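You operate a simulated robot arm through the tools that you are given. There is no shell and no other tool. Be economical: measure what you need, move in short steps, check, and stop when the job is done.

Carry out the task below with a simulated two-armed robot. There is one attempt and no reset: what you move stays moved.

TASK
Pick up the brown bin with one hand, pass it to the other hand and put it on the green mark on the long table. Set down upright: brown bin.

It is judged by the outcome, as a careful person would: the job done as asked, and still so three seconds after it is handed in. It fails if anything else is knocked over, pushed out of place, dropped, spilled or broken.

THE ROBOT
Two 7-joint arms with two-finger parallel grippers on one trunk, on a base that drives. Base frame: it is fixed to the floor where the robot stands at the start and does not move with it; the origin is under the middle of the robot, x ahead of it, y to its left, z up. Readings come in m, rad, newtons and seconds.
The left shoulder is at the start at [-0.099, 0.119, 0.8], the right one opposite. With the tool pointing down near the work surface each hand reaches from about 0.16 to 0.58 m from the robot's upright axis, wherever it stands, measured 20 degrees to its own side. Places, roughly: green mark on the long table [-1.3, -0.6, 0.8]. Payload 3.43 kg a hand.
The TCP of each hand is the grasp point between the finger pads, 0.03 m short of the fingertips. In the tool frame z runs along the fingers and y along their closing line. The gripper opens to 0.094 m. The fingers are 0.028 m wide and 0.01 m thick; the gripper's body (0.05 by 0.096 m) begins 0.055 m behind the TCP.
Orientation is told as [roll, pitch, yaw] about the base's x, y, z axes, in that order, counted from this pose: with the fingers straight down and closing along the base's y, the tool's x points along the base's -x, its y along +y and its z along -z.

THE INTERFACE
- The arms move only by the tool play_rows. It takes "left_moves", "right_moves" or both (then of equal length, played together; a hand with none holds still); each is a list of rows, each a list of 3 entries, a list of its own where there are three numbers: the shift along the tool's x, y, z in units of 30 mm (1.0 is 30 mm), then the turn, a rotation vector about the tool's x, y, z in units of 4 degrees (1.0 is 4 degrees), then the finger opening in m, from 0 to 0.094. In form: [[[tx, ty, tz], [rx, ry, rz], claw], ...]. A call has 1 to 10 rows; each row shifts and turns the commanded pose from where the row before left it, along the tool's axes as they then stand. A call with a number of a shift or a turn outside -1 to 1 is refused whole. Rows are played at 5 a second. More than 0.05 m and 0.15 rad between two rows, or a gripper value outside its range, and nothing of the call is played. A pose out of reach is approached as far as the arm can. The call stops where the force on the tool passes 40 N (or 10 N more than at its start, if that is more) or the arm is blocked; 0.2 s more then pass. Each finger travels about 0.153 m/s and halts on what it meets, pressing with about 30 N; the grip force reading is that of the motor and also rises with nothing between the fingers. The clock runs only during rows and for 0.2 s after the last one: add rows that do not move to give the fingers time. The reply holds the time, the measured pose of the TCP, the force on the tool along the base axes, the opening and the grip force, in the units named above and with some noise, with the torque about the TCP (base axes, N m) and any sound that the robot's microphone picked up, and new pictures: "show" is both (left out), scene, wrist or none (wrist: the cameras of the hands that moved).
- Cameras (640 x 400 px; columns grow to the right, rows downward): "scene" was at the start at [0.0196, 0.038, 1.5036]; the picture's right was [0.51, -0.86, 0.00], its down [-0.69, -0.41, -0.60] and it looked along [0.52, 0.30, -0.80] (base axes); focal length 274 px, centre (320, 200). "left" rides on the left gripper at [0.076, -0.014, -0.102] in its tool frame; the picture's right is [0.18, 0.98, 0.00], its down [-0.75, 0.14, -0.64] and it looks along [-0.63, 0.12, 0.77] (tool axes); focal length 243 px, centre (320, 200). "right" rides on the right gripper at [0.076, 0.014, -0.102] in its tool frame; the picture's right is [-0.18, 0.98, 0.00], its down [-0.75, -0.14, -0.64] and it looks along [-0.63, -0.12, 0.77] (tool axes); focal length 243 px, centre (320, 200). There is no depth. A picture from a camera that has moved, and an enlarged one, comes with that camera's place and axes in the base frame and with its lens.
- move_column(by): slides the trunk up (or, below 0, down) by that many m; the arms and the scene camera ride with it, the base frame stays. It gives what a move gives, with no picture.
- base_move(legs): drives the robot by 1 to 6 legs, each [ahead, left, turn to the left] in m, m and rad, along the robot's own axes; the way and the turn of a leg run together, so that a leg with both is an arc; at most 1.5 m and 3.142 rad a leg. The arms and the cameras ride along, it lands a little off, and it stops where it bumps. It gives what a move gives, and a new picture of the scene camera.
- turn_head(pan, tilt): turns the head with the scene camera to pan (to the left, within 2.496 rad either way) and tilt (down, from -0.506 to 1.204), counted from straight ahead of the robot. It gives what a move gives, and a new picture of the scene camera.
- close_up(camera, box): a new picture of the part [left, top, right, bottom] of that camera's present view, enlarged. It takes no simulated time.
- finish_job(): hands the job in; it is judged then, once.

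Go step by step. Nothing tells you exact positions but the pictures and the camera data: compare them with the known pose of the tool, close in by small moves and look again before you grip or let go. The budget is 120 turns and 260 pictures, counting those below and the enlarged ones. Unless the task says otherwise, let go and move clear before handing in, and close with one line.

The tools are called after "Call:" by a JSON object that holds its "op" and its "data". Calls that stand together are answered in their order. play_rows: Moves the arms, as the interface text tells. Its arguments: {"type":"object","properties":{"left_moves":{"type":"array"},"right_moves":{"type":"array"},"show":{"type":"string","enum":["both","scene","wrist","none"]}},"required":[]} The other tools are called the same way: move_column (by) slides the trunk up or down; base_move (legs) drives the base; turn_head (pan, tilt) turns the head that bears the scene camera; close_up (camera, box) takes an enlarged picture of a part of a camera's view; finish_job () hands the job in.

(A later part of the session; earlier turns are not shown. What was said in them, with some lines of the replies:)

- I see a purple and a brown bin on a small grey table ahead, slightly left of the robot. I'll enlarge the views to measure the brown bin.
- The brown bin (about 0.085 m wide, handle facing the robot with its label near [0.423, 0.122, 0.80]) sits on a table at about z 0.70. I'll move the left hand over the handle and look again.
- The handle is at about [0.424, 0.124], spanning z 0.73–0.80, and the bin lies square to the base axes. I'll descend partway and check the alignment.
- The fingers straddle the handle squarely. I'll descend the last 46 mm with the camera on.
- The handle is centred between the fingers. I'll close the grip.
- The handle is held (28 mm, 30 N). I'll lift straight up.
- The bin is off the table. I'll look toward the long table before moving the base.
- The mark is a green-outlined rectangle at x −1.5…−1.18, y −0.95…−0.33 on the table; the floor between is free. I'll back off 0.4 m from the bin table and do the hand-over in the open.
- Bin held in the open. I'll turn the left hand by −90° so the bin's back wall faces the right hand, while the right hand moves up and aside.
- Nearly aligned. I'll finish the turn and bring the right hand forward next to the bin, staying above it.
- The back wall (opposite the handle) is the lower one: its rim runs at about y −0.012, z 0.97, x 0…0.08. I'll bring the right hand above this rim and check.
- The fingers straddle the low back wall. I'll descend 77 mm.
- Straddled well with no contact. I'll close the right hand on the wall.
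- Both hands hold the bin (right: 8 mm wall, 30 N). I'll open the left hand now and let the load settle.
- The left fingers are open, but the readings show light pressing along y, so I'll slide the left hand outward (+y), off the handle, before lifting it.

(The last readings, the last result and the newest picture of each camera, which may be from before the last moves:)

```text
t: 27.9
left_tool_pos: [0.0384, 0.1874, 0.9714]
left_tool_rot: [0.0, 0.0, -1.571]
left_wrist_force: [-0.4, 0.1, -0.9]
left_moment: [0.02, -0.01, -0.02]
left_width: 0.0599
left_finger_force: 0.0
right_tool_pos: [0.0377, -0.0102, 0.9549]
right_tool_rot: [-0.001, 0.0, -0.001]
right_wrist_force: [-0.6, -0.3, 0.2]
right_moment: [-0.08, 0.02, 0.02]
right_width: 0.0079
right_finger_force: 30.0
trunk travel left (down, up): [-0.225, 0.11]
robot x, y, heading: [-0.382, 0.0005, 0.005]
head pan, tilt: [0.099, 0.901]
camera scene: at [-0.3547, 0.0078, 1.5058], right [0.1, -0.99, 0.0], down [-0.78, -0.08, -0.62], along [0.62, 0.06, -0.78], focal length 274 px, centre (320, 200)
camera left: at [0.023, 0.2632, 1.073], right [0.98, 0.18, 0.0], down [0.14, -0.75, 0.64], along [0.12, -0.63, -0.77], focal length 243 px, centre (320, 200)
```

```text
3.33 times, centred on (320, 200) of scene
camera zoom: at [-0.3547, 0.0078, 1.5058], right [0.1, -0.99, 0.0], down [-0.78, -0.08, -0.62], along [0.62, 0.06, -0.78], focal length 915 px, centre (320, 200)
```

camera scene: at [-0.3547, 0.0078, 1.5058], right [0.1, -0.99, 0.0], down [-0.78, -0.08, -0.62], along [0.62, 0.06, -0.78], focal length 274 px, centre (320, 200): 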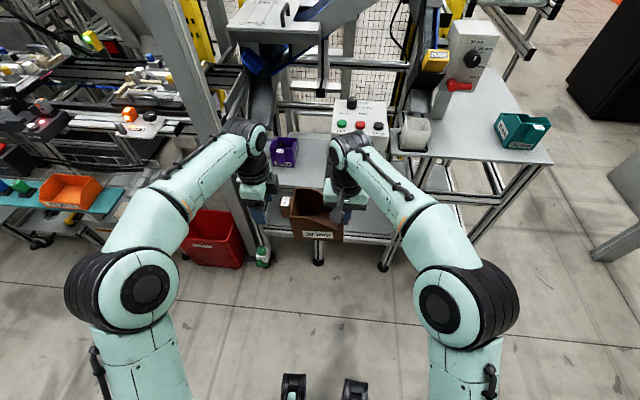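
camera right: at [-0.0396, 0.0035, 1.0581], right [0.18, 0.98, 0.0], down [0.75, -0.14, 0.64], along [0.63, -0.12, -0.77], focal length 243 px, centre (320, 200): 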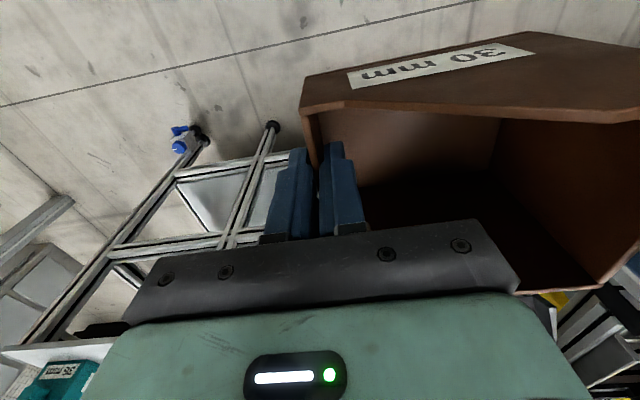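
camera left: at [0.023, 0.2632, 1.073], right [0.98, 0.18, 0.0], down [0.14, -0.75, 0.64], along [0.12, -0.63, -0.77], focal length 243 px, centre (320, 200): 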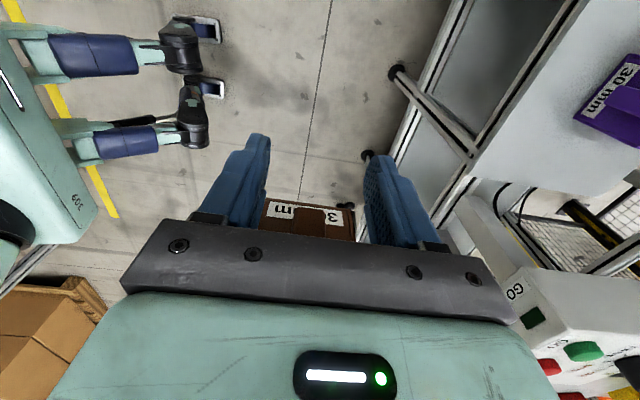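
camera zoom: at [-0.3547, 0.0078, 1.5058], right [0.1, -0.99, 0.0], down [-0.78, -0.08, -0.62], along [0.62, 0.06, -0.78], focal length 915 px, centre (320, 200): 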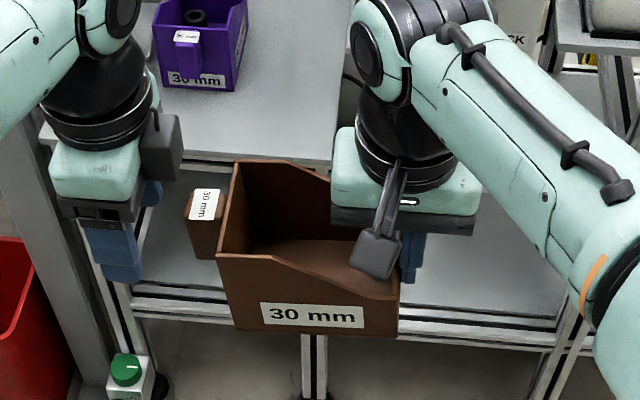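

The bin is now in the right hand only, upright and clear. I'll lift the left hand back out of the way.

Call:
{"op": "play_rows", "data": {"left_moves": [[[0.3, 0, -0.7], [0, 0, 0], 0.06], [[0.3, -0.5, -0.7], [0, 0, 0], 0.06], [[0.3, -0.5, -0.7], [0, 0, 0], 0.06], [[0.3, -0.6, -0.7], [0, 0, 0], 0.06], [[0.3, -0.6, -0.7], [0, 0, 0], 0.06], [[0, -0.6, 0], [0, 0, 0], 0.06]], "show": "scene"}}

Call:
{"op": "base_move", "data": {"legs": [[0, 0, -1.5708]]}}

```text
t: 29.4
left_tool_pos: [-0.0466, 0.2333, 1.075]
left_tool_rot: [-0.001, 0.0, -1.571]
left_wrist_force: [-0.1, 0.5, 0.0]
left_moment: [0.0, -0.02, -0.03]
left_width: 0.0599
left_finger_force: 0.0
right_tool_pos: [0.0365, -0.0099, 0.9581]
right_tool_rot: [0.0, -0.001, 0.001]
right_wrist_force: [-0.1, 0.6, -0.1]
right_moment: [-0.12, 0.03, 0.01]
right_width: 0.0078
right_finger_force: 30.3
trunk travel left (down, up): [-0.225, 0.11]
robot x, y, heading: [-0.3847, 0.0017, 0.0]
head pan, tilt: [0.099, 0.901]
camera scene: at [-0.3553, 0.008, 1.5058], right [0.1, -0.99, 0.0], down [-0.78, -0.08, -0.62], along [0.62, 0.06, -0.78], focal length 274 px, centre (320, 200)
```

scene: 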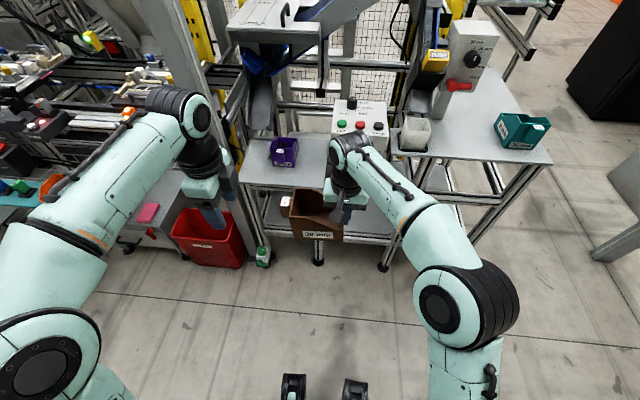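

```text
t: 33.6
left_tool_pos: [-0.1603, -0.3427, 1.0754]
left_tool_rot: [0.0, 0.001, 3.125]
left_wrist_force: [-0.3, 0.1, -0.1]
left_moment: [-0.01, 0.02, -0.03]
left_width: 0.06
left_finger_force: 0.1
right_tool_pos: [-0.4035, -0.4232, 0.9559]
right_tool_rot: [0.0, -0.001, -1.59]
right_wrist_force: [0.7, 0.7, -0.2]
right_moment: [0.01, 0.13, 0.0]
right_width: 0.0076
right_finger_force: 29.8
trunk travel left (down, up): [-0.225, 0.11]
robot x, y, heading: [-0.3798, -0.0012, -1.597]
head pan, tilt: [0.099, 0.901]
camera scene: at [-0.3798, -0.0316, 1.5058], right [-1.0, -0.08, 0.0], down [-0.06, 0.78, -0.62], along [0.05, -0.62, -0.78], focal length 274 px, centre (320, 200)
```

scene: 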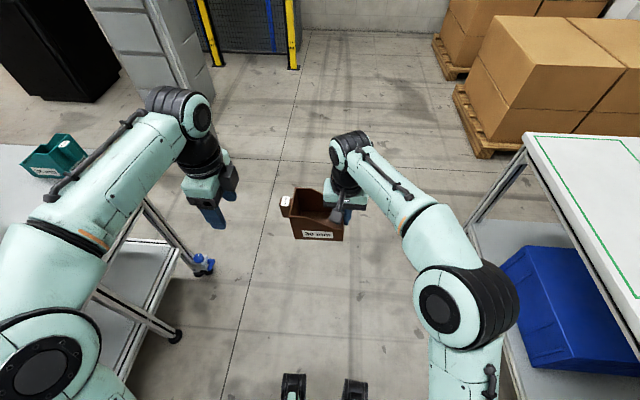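

The turn went fine. I'll check the bin in the grip, since the width and moment drift slightly.

Call:
{"op": "close_up", "data": {"camera": "scene", "box": [250, 140, 390, 260]}}

Call:
{"op": "close_up", "data": {"camera": "right", "box": [160, 0, 640, 300]}}

```text
3.33 times, centred on (320, 200) of scene
camera zoom: at [-0.3798, -0.0316, 1.5058], right [-1.0, -0.08, 0.0], down [-0.06, 0.78, -0.62], along [0.05, -0.62, -0.78], focal length 915 px, centre (320, 200)
```

zoom: 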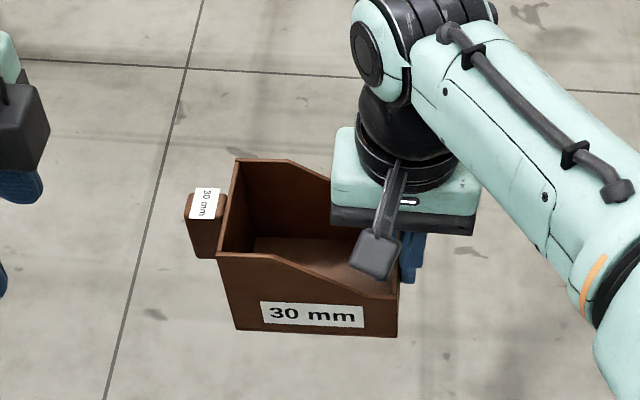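

```text
1.33 times, centred on (400, 150) of right
camera zoom: at [-0.389, -0.3474, 1.0582], right [0.98, -0.2, 0.0], down [-0.16, -0.75, 0.64], along [-0.13, -0.63, -0.77], focal length 324 px, centre (213, 267)
```

zoom: 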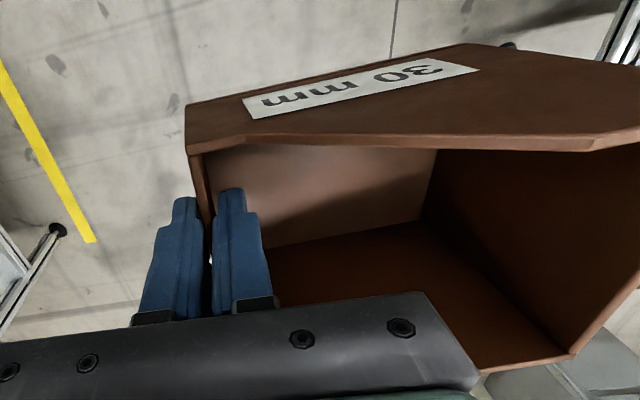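

Bin is secure and practically level. I'll complete the turn and strafe to face the mark, keeping distance from the table.

Call:
{"op": "base_move", "data": {"legs": [[0, 0, -1.545], [0, 0.58, 0]]}}

Call:
{"op": "turn_head", "data": {"pan": 0.0, "tilt": 0.7}}

```text
t: 43.0
left_tool_pos: [-0.743, -0.7992, 1.077]
left_tool_rot: [0.001, 0.0, 1.554]
left_wrist_force: [0.9, 0.2, 0.0]
left_moment: [-0.01, -0.01, -0.03]
left_width: 0.0597
left_finger_force: 0.2
right_tool_pos: [-0.821, -0.5558, 0.9564]
right_tool_rot: [-0.001, 0.0, 3.124]
right_wrist_force: [0.5, 0.1, -0.6]
right_moment: [0.1, 0.03, 0.0]
right_width: 0.0073
right_finger_force: 30.2
trunk travel left (down, up): [-0.225, 0.11]
robot x, y, heading: [-0.4008, -0.5727, 3.123]
head pan, tilt: [0.099, 0.901]
camera scene: at [-0.4311, -0.5803, 1.5058], right [-0.08, 1.0, 0.0], down [0.78, 0.06, -0.62], along [-0.62, -0.05, -0.78], focal length 274 px, centre (320, 200)
```

scene: 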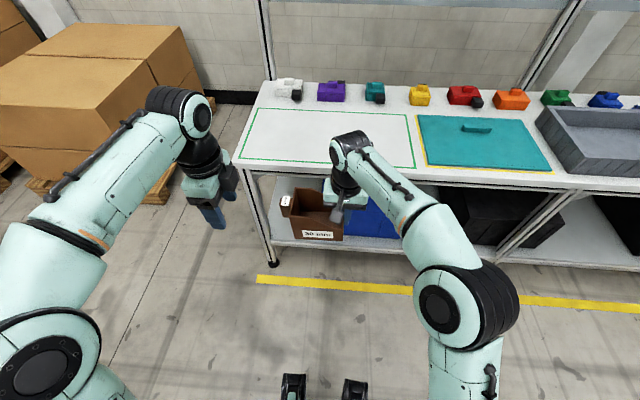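

```text
t: 43.7
left_tool_pos: [-0.7426, -0.7995, 1.076]
left_tool_rot: [0.001, -0.001, 1.551]
left_wrist_force: [0.6, -0.8, -0.1]
left_moment: [-0.01, -0.02, -0.01]
left_width: 0.0602
left_finger_force: 0.0
right_tool_pos: [-0.8212, -0.557, 0.9574]
right_tool_rot: [0.0, 0.0, 3.123]
right_wrist_force: [-0.1, -0.3, 0.2]
right_moment: [0.12, 0.0, 0.0]
right_width: 0.0075
right_finger_force: 30.0
trunk travel left (down, up): [-0.225, 0.11]
robot x, y, heading: [-0.4001, -0.5736, 3.129]
head pan, tilt: [0.0, 0.7]
camera scene: at [-0.4408, -0.5725, 1.5219], right [0.02, 1.0, 0.0], down [0.64, -0.01, -0.76], along [-0.76, 0.01, -0.64], focal length 274 px, centre (320, 200)
```

scene: 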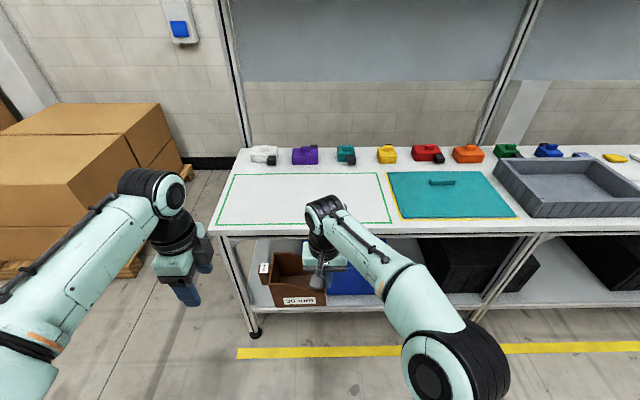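

The mark spans x −1.49…−1.17, y −0.97…−0.29, with the table edge at x −1.12. I'll drive 0.37 m ahead, which brings the bin over the table with about 9 cm clearance.

Call:
{"op": "base_move", "data": {"legs": [[0.37, 0, 0]]}}

Call:
{"op": "close_up", "data": {"camera": "right", "box": [160, 0, 640, 300]}}

```text
t: 46.1
left_tool_pos: [-1.1122, -0.7909, 1.0755]
left_tool_rot: [0.0, 0.001, 1.549]
left_wrist_force: [-0.1, 0.5, 0.0]
left_moment: [0.0, -0.01, 0.0]
left_width: 0.0599
left_finger_force: 0.1
right_tool_pos: [-1.1907, -0.547, 0.9569]
right_tool_rot: [0.0, 0.0, 3.122]
right_wrist_force: [-0.3, 0.8, 0.3]
right_moment: [0.1, -0.03, 0.0]
right_width: 0.0036
right_finger_force: 29.6
trunk travel left (down, up): [-0.225, 0.11]
robot x, y, heading: [-0.767, -0.5675, 3.123]
head pan, tilt: [0.0, 0.7]
camera scene: at [-0.8104, -0.565, 1.5219], right [0.02, 1.0, 0.0], down [0.64, -0.01, -0.76], along [-0.76, 0.02, -0.64], focal length 274 px, centre (320, 200)
```

scene: 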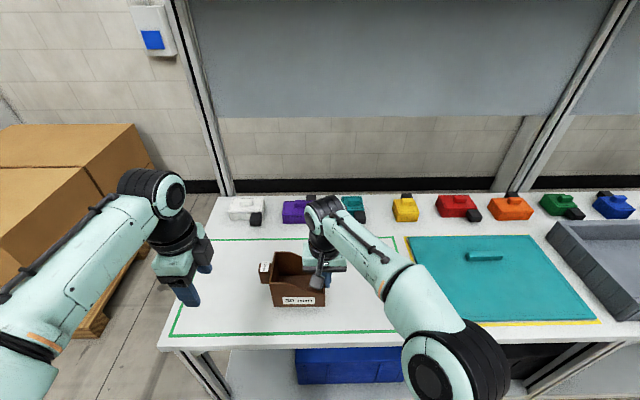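

```text
1.33 times, centred on (400, 150) of right
camera zoom: at [-1.1153, -0.5635, 1.0581], right [-0.21, -0.98, 0.0], down [-0.75, 0.16, 0.64], along [-0.63, 0.13, -0.77], focal length 324 px, centre (213, 267)
```

zoom: 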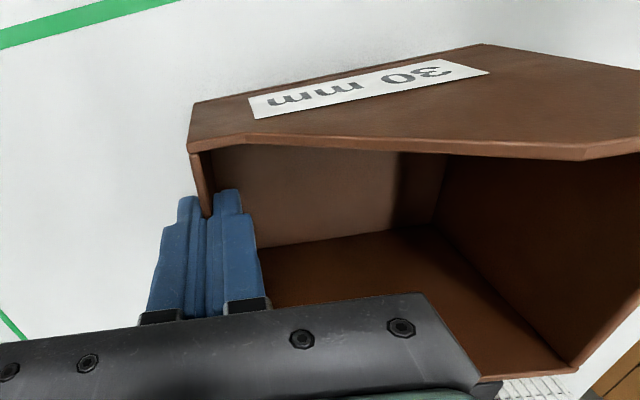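

The finger gap has narrowed, so the wall may be creeping in the grip; I'll get the bin over the mark and low without delay.

Call:
{"op": "play_rows", "data": {"right_moves": [[[-0.6, -0.2, 0.2], [0, 0, 0], 0.0], [[-0.7, -0.2, 0.3], [0, 0, 0], 0.0], [[-0.7, -0.2, 0.4], [0, 0, 0], 0.0], [[-0.7, -0.2, 0.4], [0, 0, 0], 0.0], [[-0.6, 0, 0.4], [0, 0, 0], 0.0]]}}

Call:
{"op": "close_up", "data": {"camera": "scene", "box": [220, 180, 380, 320]}}

```text
t: 47.3
left_tool_pos: [-1.109, -0.7927, 1.0777]
left_tool_rot: [0.003, 0.0, 1.55]
left_wrist_force: [-0.4, -0.8, 0.6]
left_moment: [-0.05, 0.01, -0.02]
left_width: 0.0601
left_finger_force: 0.1
right_tool_pos: [-1.2757, -0.5203, 0.91]
right_tool_rot: [0.008, -0.011, 3.121]
right_wrist_force: [3.7, -5.7, 32.5]
right_moment: [-0.16, -0.72, -0.16]
right_width: 0.0034
right_finger_force: 30.4
right hand out of reach, approached as far as the arm can: row 5
trunk travel left (down, up): [-0.225, 0.11]
robot x, y, heading: [-0.7659, -0.5686, 3.123]
head pan, tilt: [0.0, 0.7]
camera scene: at [-0.8057, -0.5662, 1.5224], right [0.02, 1.0, 0.0], down [0.64, -0.01, -0.77], along [-0.77, 0.02, -0.64], focal length 274 px, centre (320, 200)
camera right: at [-1.2002, -0.536, 1.0107], right [-0.2, -0.98, 0.01], down [-0.74, 0.16, 0.65], along [-0.64, 0.13, -0.76], focal length 243 px, centre (320, 200)
```

scene: 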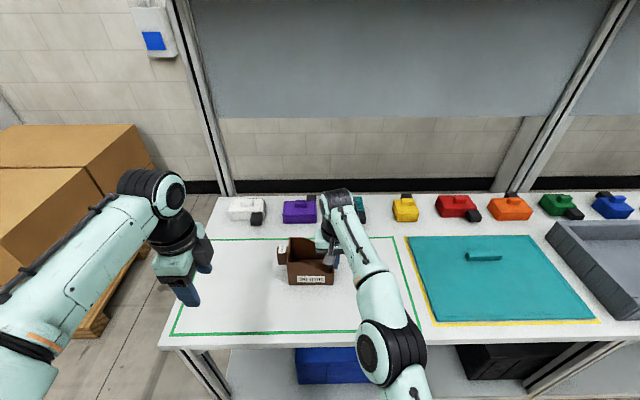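
right: 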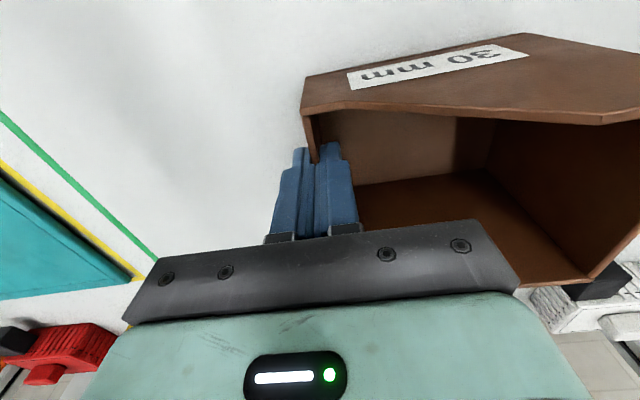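

```text
2.86 times, centred on (300, 250) of scene
camera zoom: at [-0.8057, -0.5662, 1.5224], right [0.02, 1.0, 0.0], down [0.64, -0.01, -0.77], along [-0.77, 0.02, -0.64], focal length 784 px, centre (377, 57)
```

zoom: 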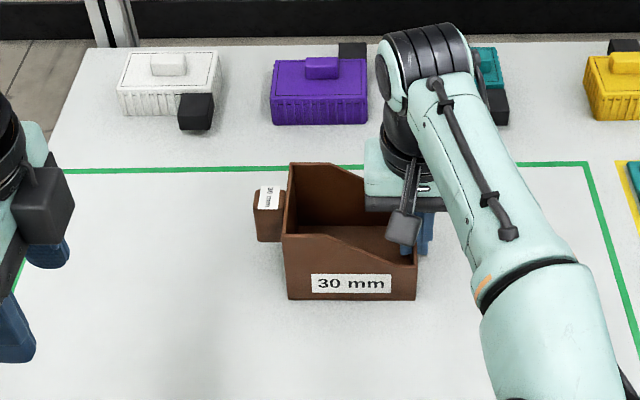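

The 32 N upward force and geometry (the two views put the tabletop at about z 0.86) show the bin is already standing on the table, well inside the green outline. I'll ease off the downward pressure and check.

Call:
{"op": "play_rows", "data": {"right_moves": [[[0, 0, -0.1], [0, 0, 0], 0.0], [[0, 0, 0], [0, 0, 0], 0.0]]}}

Call:
{"op": "close_up", "data": {"camera": "scene", "box": [220, 180, 380, 320]}}

```text
t: 47.9
left_tool_pos: [-1.1097, -0.792, 1.0767]
left_tool_rot: [0.001, -0.002, 1.551]
left_wrist_force: [0.4, 0.1, -0.3]
left_moment: [0.01, -0.02, 0.01]
left_width: 0.0601
left_finger_force: 0.2
right_tool_pos: [-1.2756, -0.5206, 0.9093]
right_tool_rot: [0.003, -0.009, 3.121]
right_wrist_force: [4.1, -9.7, 35.8]
right_moment: [-0.38, 0.17, 0.01]
right_width: 0.0034
right_finger_force: 30.2
trunk travel left (down, up): [-0.225, 0.11]
robot x, y, heading: [-0.7651, -0.5668, 3.12]
head pan, tilt: [0.0, 0.7]
camera scene: at [-0.8062, -0.5666, 1.5221], right [0.02, 1.0, 0.0], down [0.64, -0.01, -0.77], along [-0.77, 0.02, -0.64], focal length 274 px, centre (320, 200)
camera right: at [-1.2008, -0.5359, 1.0108], right [-0.2, -0.98, 0.0], down [-0.75, 0.16, 0.65], along [-0.63, 0.13, -0.76], focal length 243 px, centre (320, 200)
```

scene: 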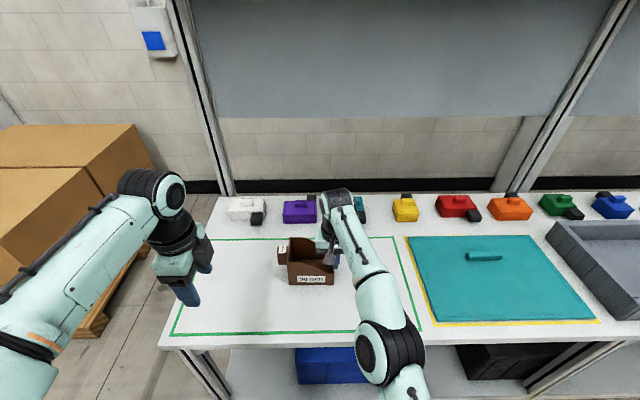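
right: 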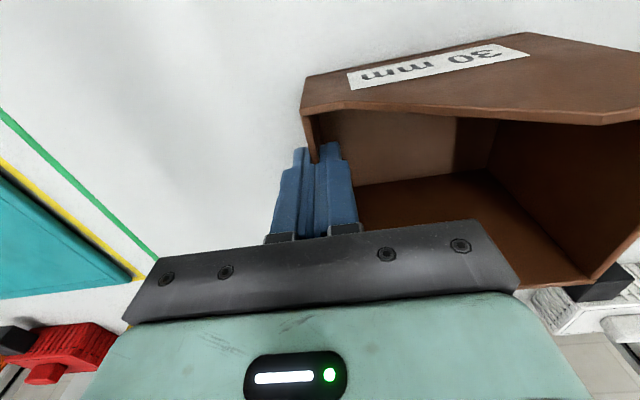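

```text
2.86 times, centred on (300, 250) of scene
camera zoom: at [-0.8062, -0.5666, 1.5221], right [0.02, 1.0, 0.0], down [0.64, -0.01, -0.77], along [-0.77, 0.02, -0.64], focal length 784 px, centre (377, 57)
```

zoom: 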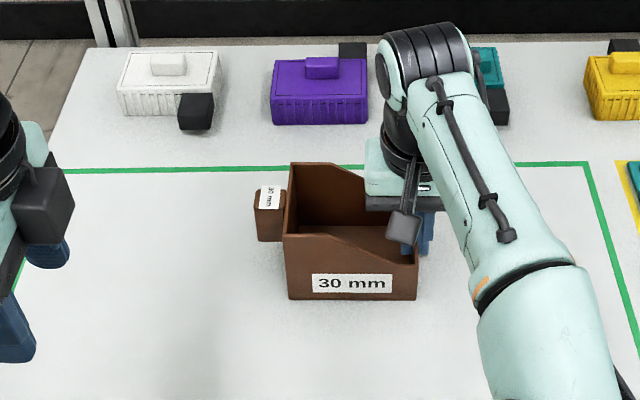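

The bin is flat on the table but still pressed. I'll ease up a little more.

Call:
{"op": "play_rows", "data": {"right_moves": [[[0, 0, -0.12], [0, 0, 0], 0.0], [[0, 0, 0], [0, 0, 0], 0.0]], "show": "none"}}

```text
t: 48.5
left_tool_pos: [-1.1105, -0.7907, 1.0777]
left_tool_rot: [0.001, -0.001, 1.549]
left_wrist_force: [1.0, 0.4, -0.3]
left_moment: [-0.06, 0.01, 0.01]
left_width: 0.0603
left_finger_force: 0.0
right_tool_pos: [-1.2773, -0.5188, 0.9107]
right_tool_rot: [-0.001, -0.002, 3.12]
right_wrist_force: [0.1, -7.4, 20.2]
right_moment: [-0.29, 0.73, 0.23]
right_width: 0.0036
right_finger_force: 29.8
trunk travel left (down, up): [-0.225, 0.11]
robot x, y, heading: [-0.7648, -0.566, 3.122]
head pan, tilt: [0.0, 0.7]
```

Call:
{"op": "play_rows", "data": {"right_moves": [[[0, 0, -0.08], [0, 0, 0], 0.0], [[0, 0, 0], [0, 0, 0], 0.0]], "show": "none"}}

```text
t: 49.1
left_tool_pos: [-1.112, -0.7912, 1.0769]
left_tool_rot: [-0.001, 0.0, 1.548]
left_wrist_force: [-0.4, -0.3, 0.2]
left_moment: [-0.01, 0.02, -0.02]
left_width: 0.0601
left_finger_force: 0.2
right_tool_pos: [-1.2776, -0.5173, 0.9118]
right_tool_rot: [-0.003, 0.002, 3.12]
right_wrist_force: [-2.1, -2.4, 8.3]
right_moment: [-0.17, 0.57, 0.11]
right_width: 0.0037
right_finger_force: 30.3
trunk travel left (down, up): [-0.225, 0.11]
robot x, y, heading: [-0.7682, -0.5669, 3.121]
head pan, tilt: [0.0, 0.7]
```

The pressure is down to 8 N with the bin resting on the table. I'll open the right hand to release it.

Call:
{"op": "play_rows", "data": {"right_moves": [[[0, 0, 0], [0, 0, 0], 0.015], [[0, 0, 0], [0, 0, 0], 0.03], [[0, 0, 0], [0, 0, 0], 0.04], [[0, 0, 0], [0, 0, 0], 0.04]]}}

Call:
{"op": "close_up", "data": {"camera": "scene", "box": [220, 180, 380, 320]}}

```text
t: 50.1
left_tool_pos: [-1.1121, -0.7907, 1.0762]
left_tool_rot: [0.001, 0.0, 1.548]
left_wrist_force: [0.6, -0.8, 0.1]
left_moment: [-0.02, -0.02, 0.02]
left_width: 0.0602
left_finger_force: 0.1
right_tool_pos: [-1.2776, -0.5174, 0.9115]
right_tool_rot: [0.001, 0.0, 3.122]
right_wrist_force: [0.2, 0.5, -0.3]
right_moment: [-0.04, 0.02, -0.04]
right_width: 0.0402
right_finger_force: 0.0
trunk travel left (down, up): [-0.225, 0.11]
robot x, y, heading: [-0.7668, -0.5645, 3.122]
head pan, tilt: [0.0, 0.7]
camera scene: at [-0.8097, -0.565, 1.5219], right [0.02, 1.0, 0.0], down [0.64, -0.01, -0.76], along [-0.76, 0.02, -0.64], focal length 274 px, centre (320, 200)
camera right: at [-1.2026, -0.5344, 1.0127], right [-0.21, -0.98, 0.0], down [-0.75, 0.16, 0.64], along [-0.63, 0.13, -0.77], focal length 243 px, centre (320, 200)
```

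scene: 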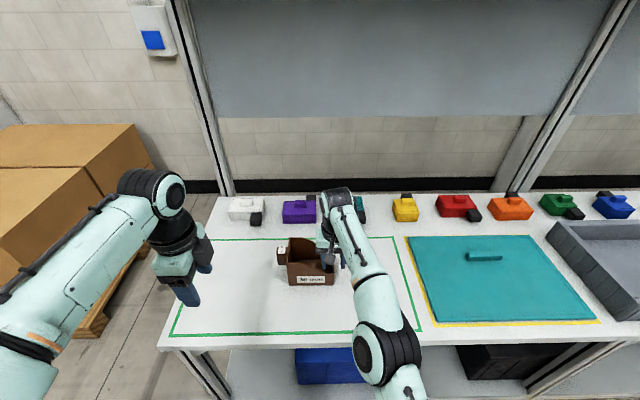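
right: 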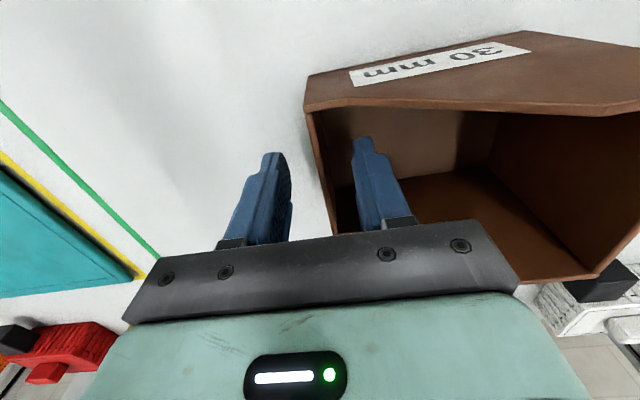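

```text
2.86 times, centred on (300, 250) of scene
camera zoom: at [-0.8097, -0.565, 1.5219], right [0.02, 1.0, 0.0], down [0.64, -0.01, -0.76], along [-0.76, 0.02, -0.64], focal length 784 px, centre (377, 57)
```

zoom: 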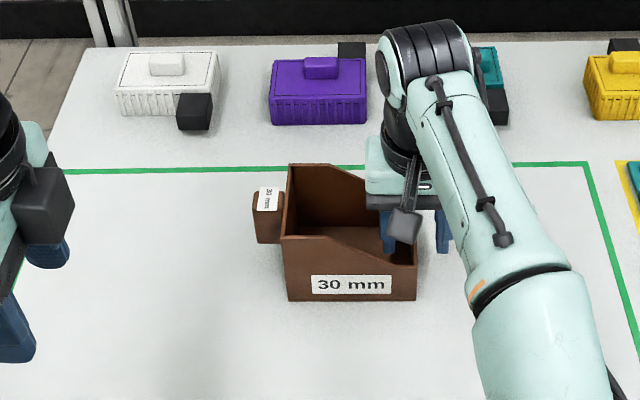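

Released with no residual force; the bin stands inside the outline. I'll raise the hand straight up, clear of it.

Call:
{"op": "play_rows", "data": {"right_moves": [[[0, 0, -0.5], [0, 0, 0], 0.04], [[0, 0, -0.8], [0, 0, 0], 0.04], [[0, 0, -0.9], [0, 0, 0], 0.04], [[0.2, 0, -0.9], [0, 0, 0], 0.04], [[0.6, 0, -0.6], [0, 0, 0], 0.04]]}}

Call:
{"op": "base_move", "data": {"legs": [[-0.3, 0, 0]]}}

Call:
{"op": "close_up", "data": {"camera": "scene", "box": [200, 130, 440, 280]}}

```text
t: 51.3
left_tool_pos: [-1.1106, -0.7915, 1.0774]
left_tool_rot: [0.0, -0.002, 1.548]
left_wrist_force: [-1.2, 0.1, 0.1]
left_moment: [0.0, -0.02, -0.01]
left_width: 0.06
left_finger_force: 0.1
right_tool_pos: [-1.228, -0.5123, 1.016]
right_tool_rot: [0.0, 0.0, 3.119]
right_wrist_force: [0.7, -0.4, -1.1]
right_moment: [0.01, 0.04, 0.0]
right_width: 0.0401
right_finger_force: 0.0
right hand out of reach, approached as far as the arm can: row 1, 2, 3, 4
trunk travel left (down, up): [-0.225, 0.11]
robot x, y, heading: [-0.7653, -0.5642, 3.118]
head pan, tilt: [0.0, 0.7]
camera scene: at [-0.8091, -0.565, 1.5219], right [0.02, 1.0, 0.0], down [0.64, -0.01, -0.77], along [-0.77, 0.02, -0.64], focal length 274 px, centre (320, 200)
camera right: at [-1.1524, -0.5289, 1.1179], right [-0.21, -0.98, 0.0], down [-0.75, 0.16, 0.64], along [-0.63, 0.13, -0.77], focal length 243 px, centre (320, 200)
```

scene: 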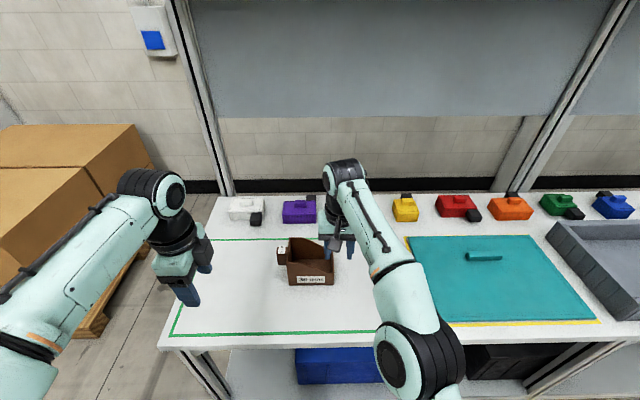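
right: 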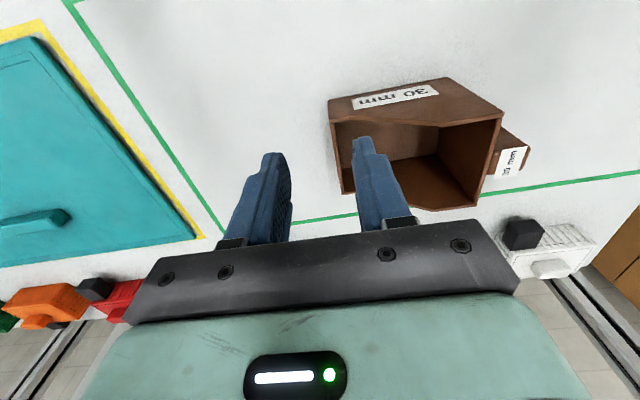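

```text
t: 53.3
left_tool_pos: [-0.8103, -0.797, 1.077]
left_tool_rot: [-0.001, 0.0, 1.544]
left_wrist_force: [0.5, 0.2, -0.3]
left_moment: [0.03, 0.01, 0.05]
left_width: 0.0601
left_finger_force: 0.1
right_tool_pos: [-0.9267, -0.517, 1.0164]
right_tool_rot: [0.001, 0.001, 3.116]
right_wrist_force: [0.5, -0.1, 0.8]
right_moment: [-0.04, 0.02, -0.01]
right_width: 0.04
right_finger_force: 0.0
trunk travel left (down, up): [-0.225, 0.11]
robot x, y, heading: [-0.4636, -0.5786, 3.117]
head pan, tilt: [0.0, 0.7]
camera scene: at [-0.5077, -0.572, 1.522], right [0.03, 1.0, 0.0], down [0.64, -0.02, -0.77], along [-0.76, 0.02, -0.64], focal length 274 px, centre (320, 200)
```

scene: 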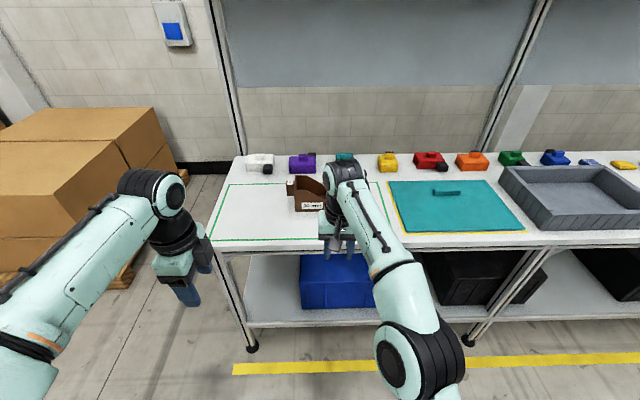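

```text
2.67 times, centred on (320, 205) of scene
camera zoom: at [-0.5077, -0.572, 1.522], right [0.03, 1.0, 0.0], down [0.64, -0.02, -0.77], along [-0.76, 0.02, -0.64], focal length 732 px, centre (320, 187)
```

zoom: 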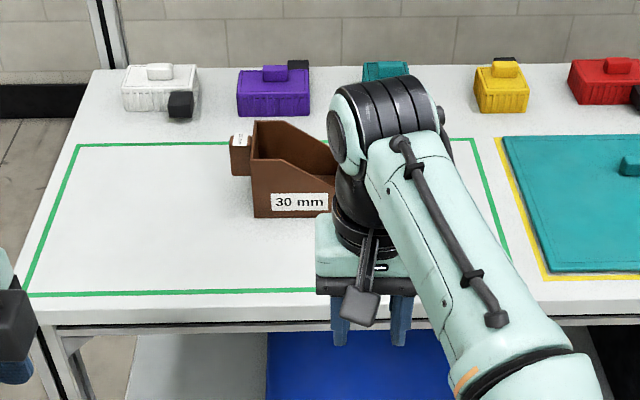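

The brown bin stands upright and untouched inside the green outline; both hands are clear and nothing else has moved. Handing in.

Call:
{"op": "finish_job", "data": {}}

```text
The job is handed in.
```

The brown bin was picked up with the left hand, passed to the right, and set down upright inside the green mark on the long table. It stands off-centre in the mark, toward the far side. Nothing else was seen to move.
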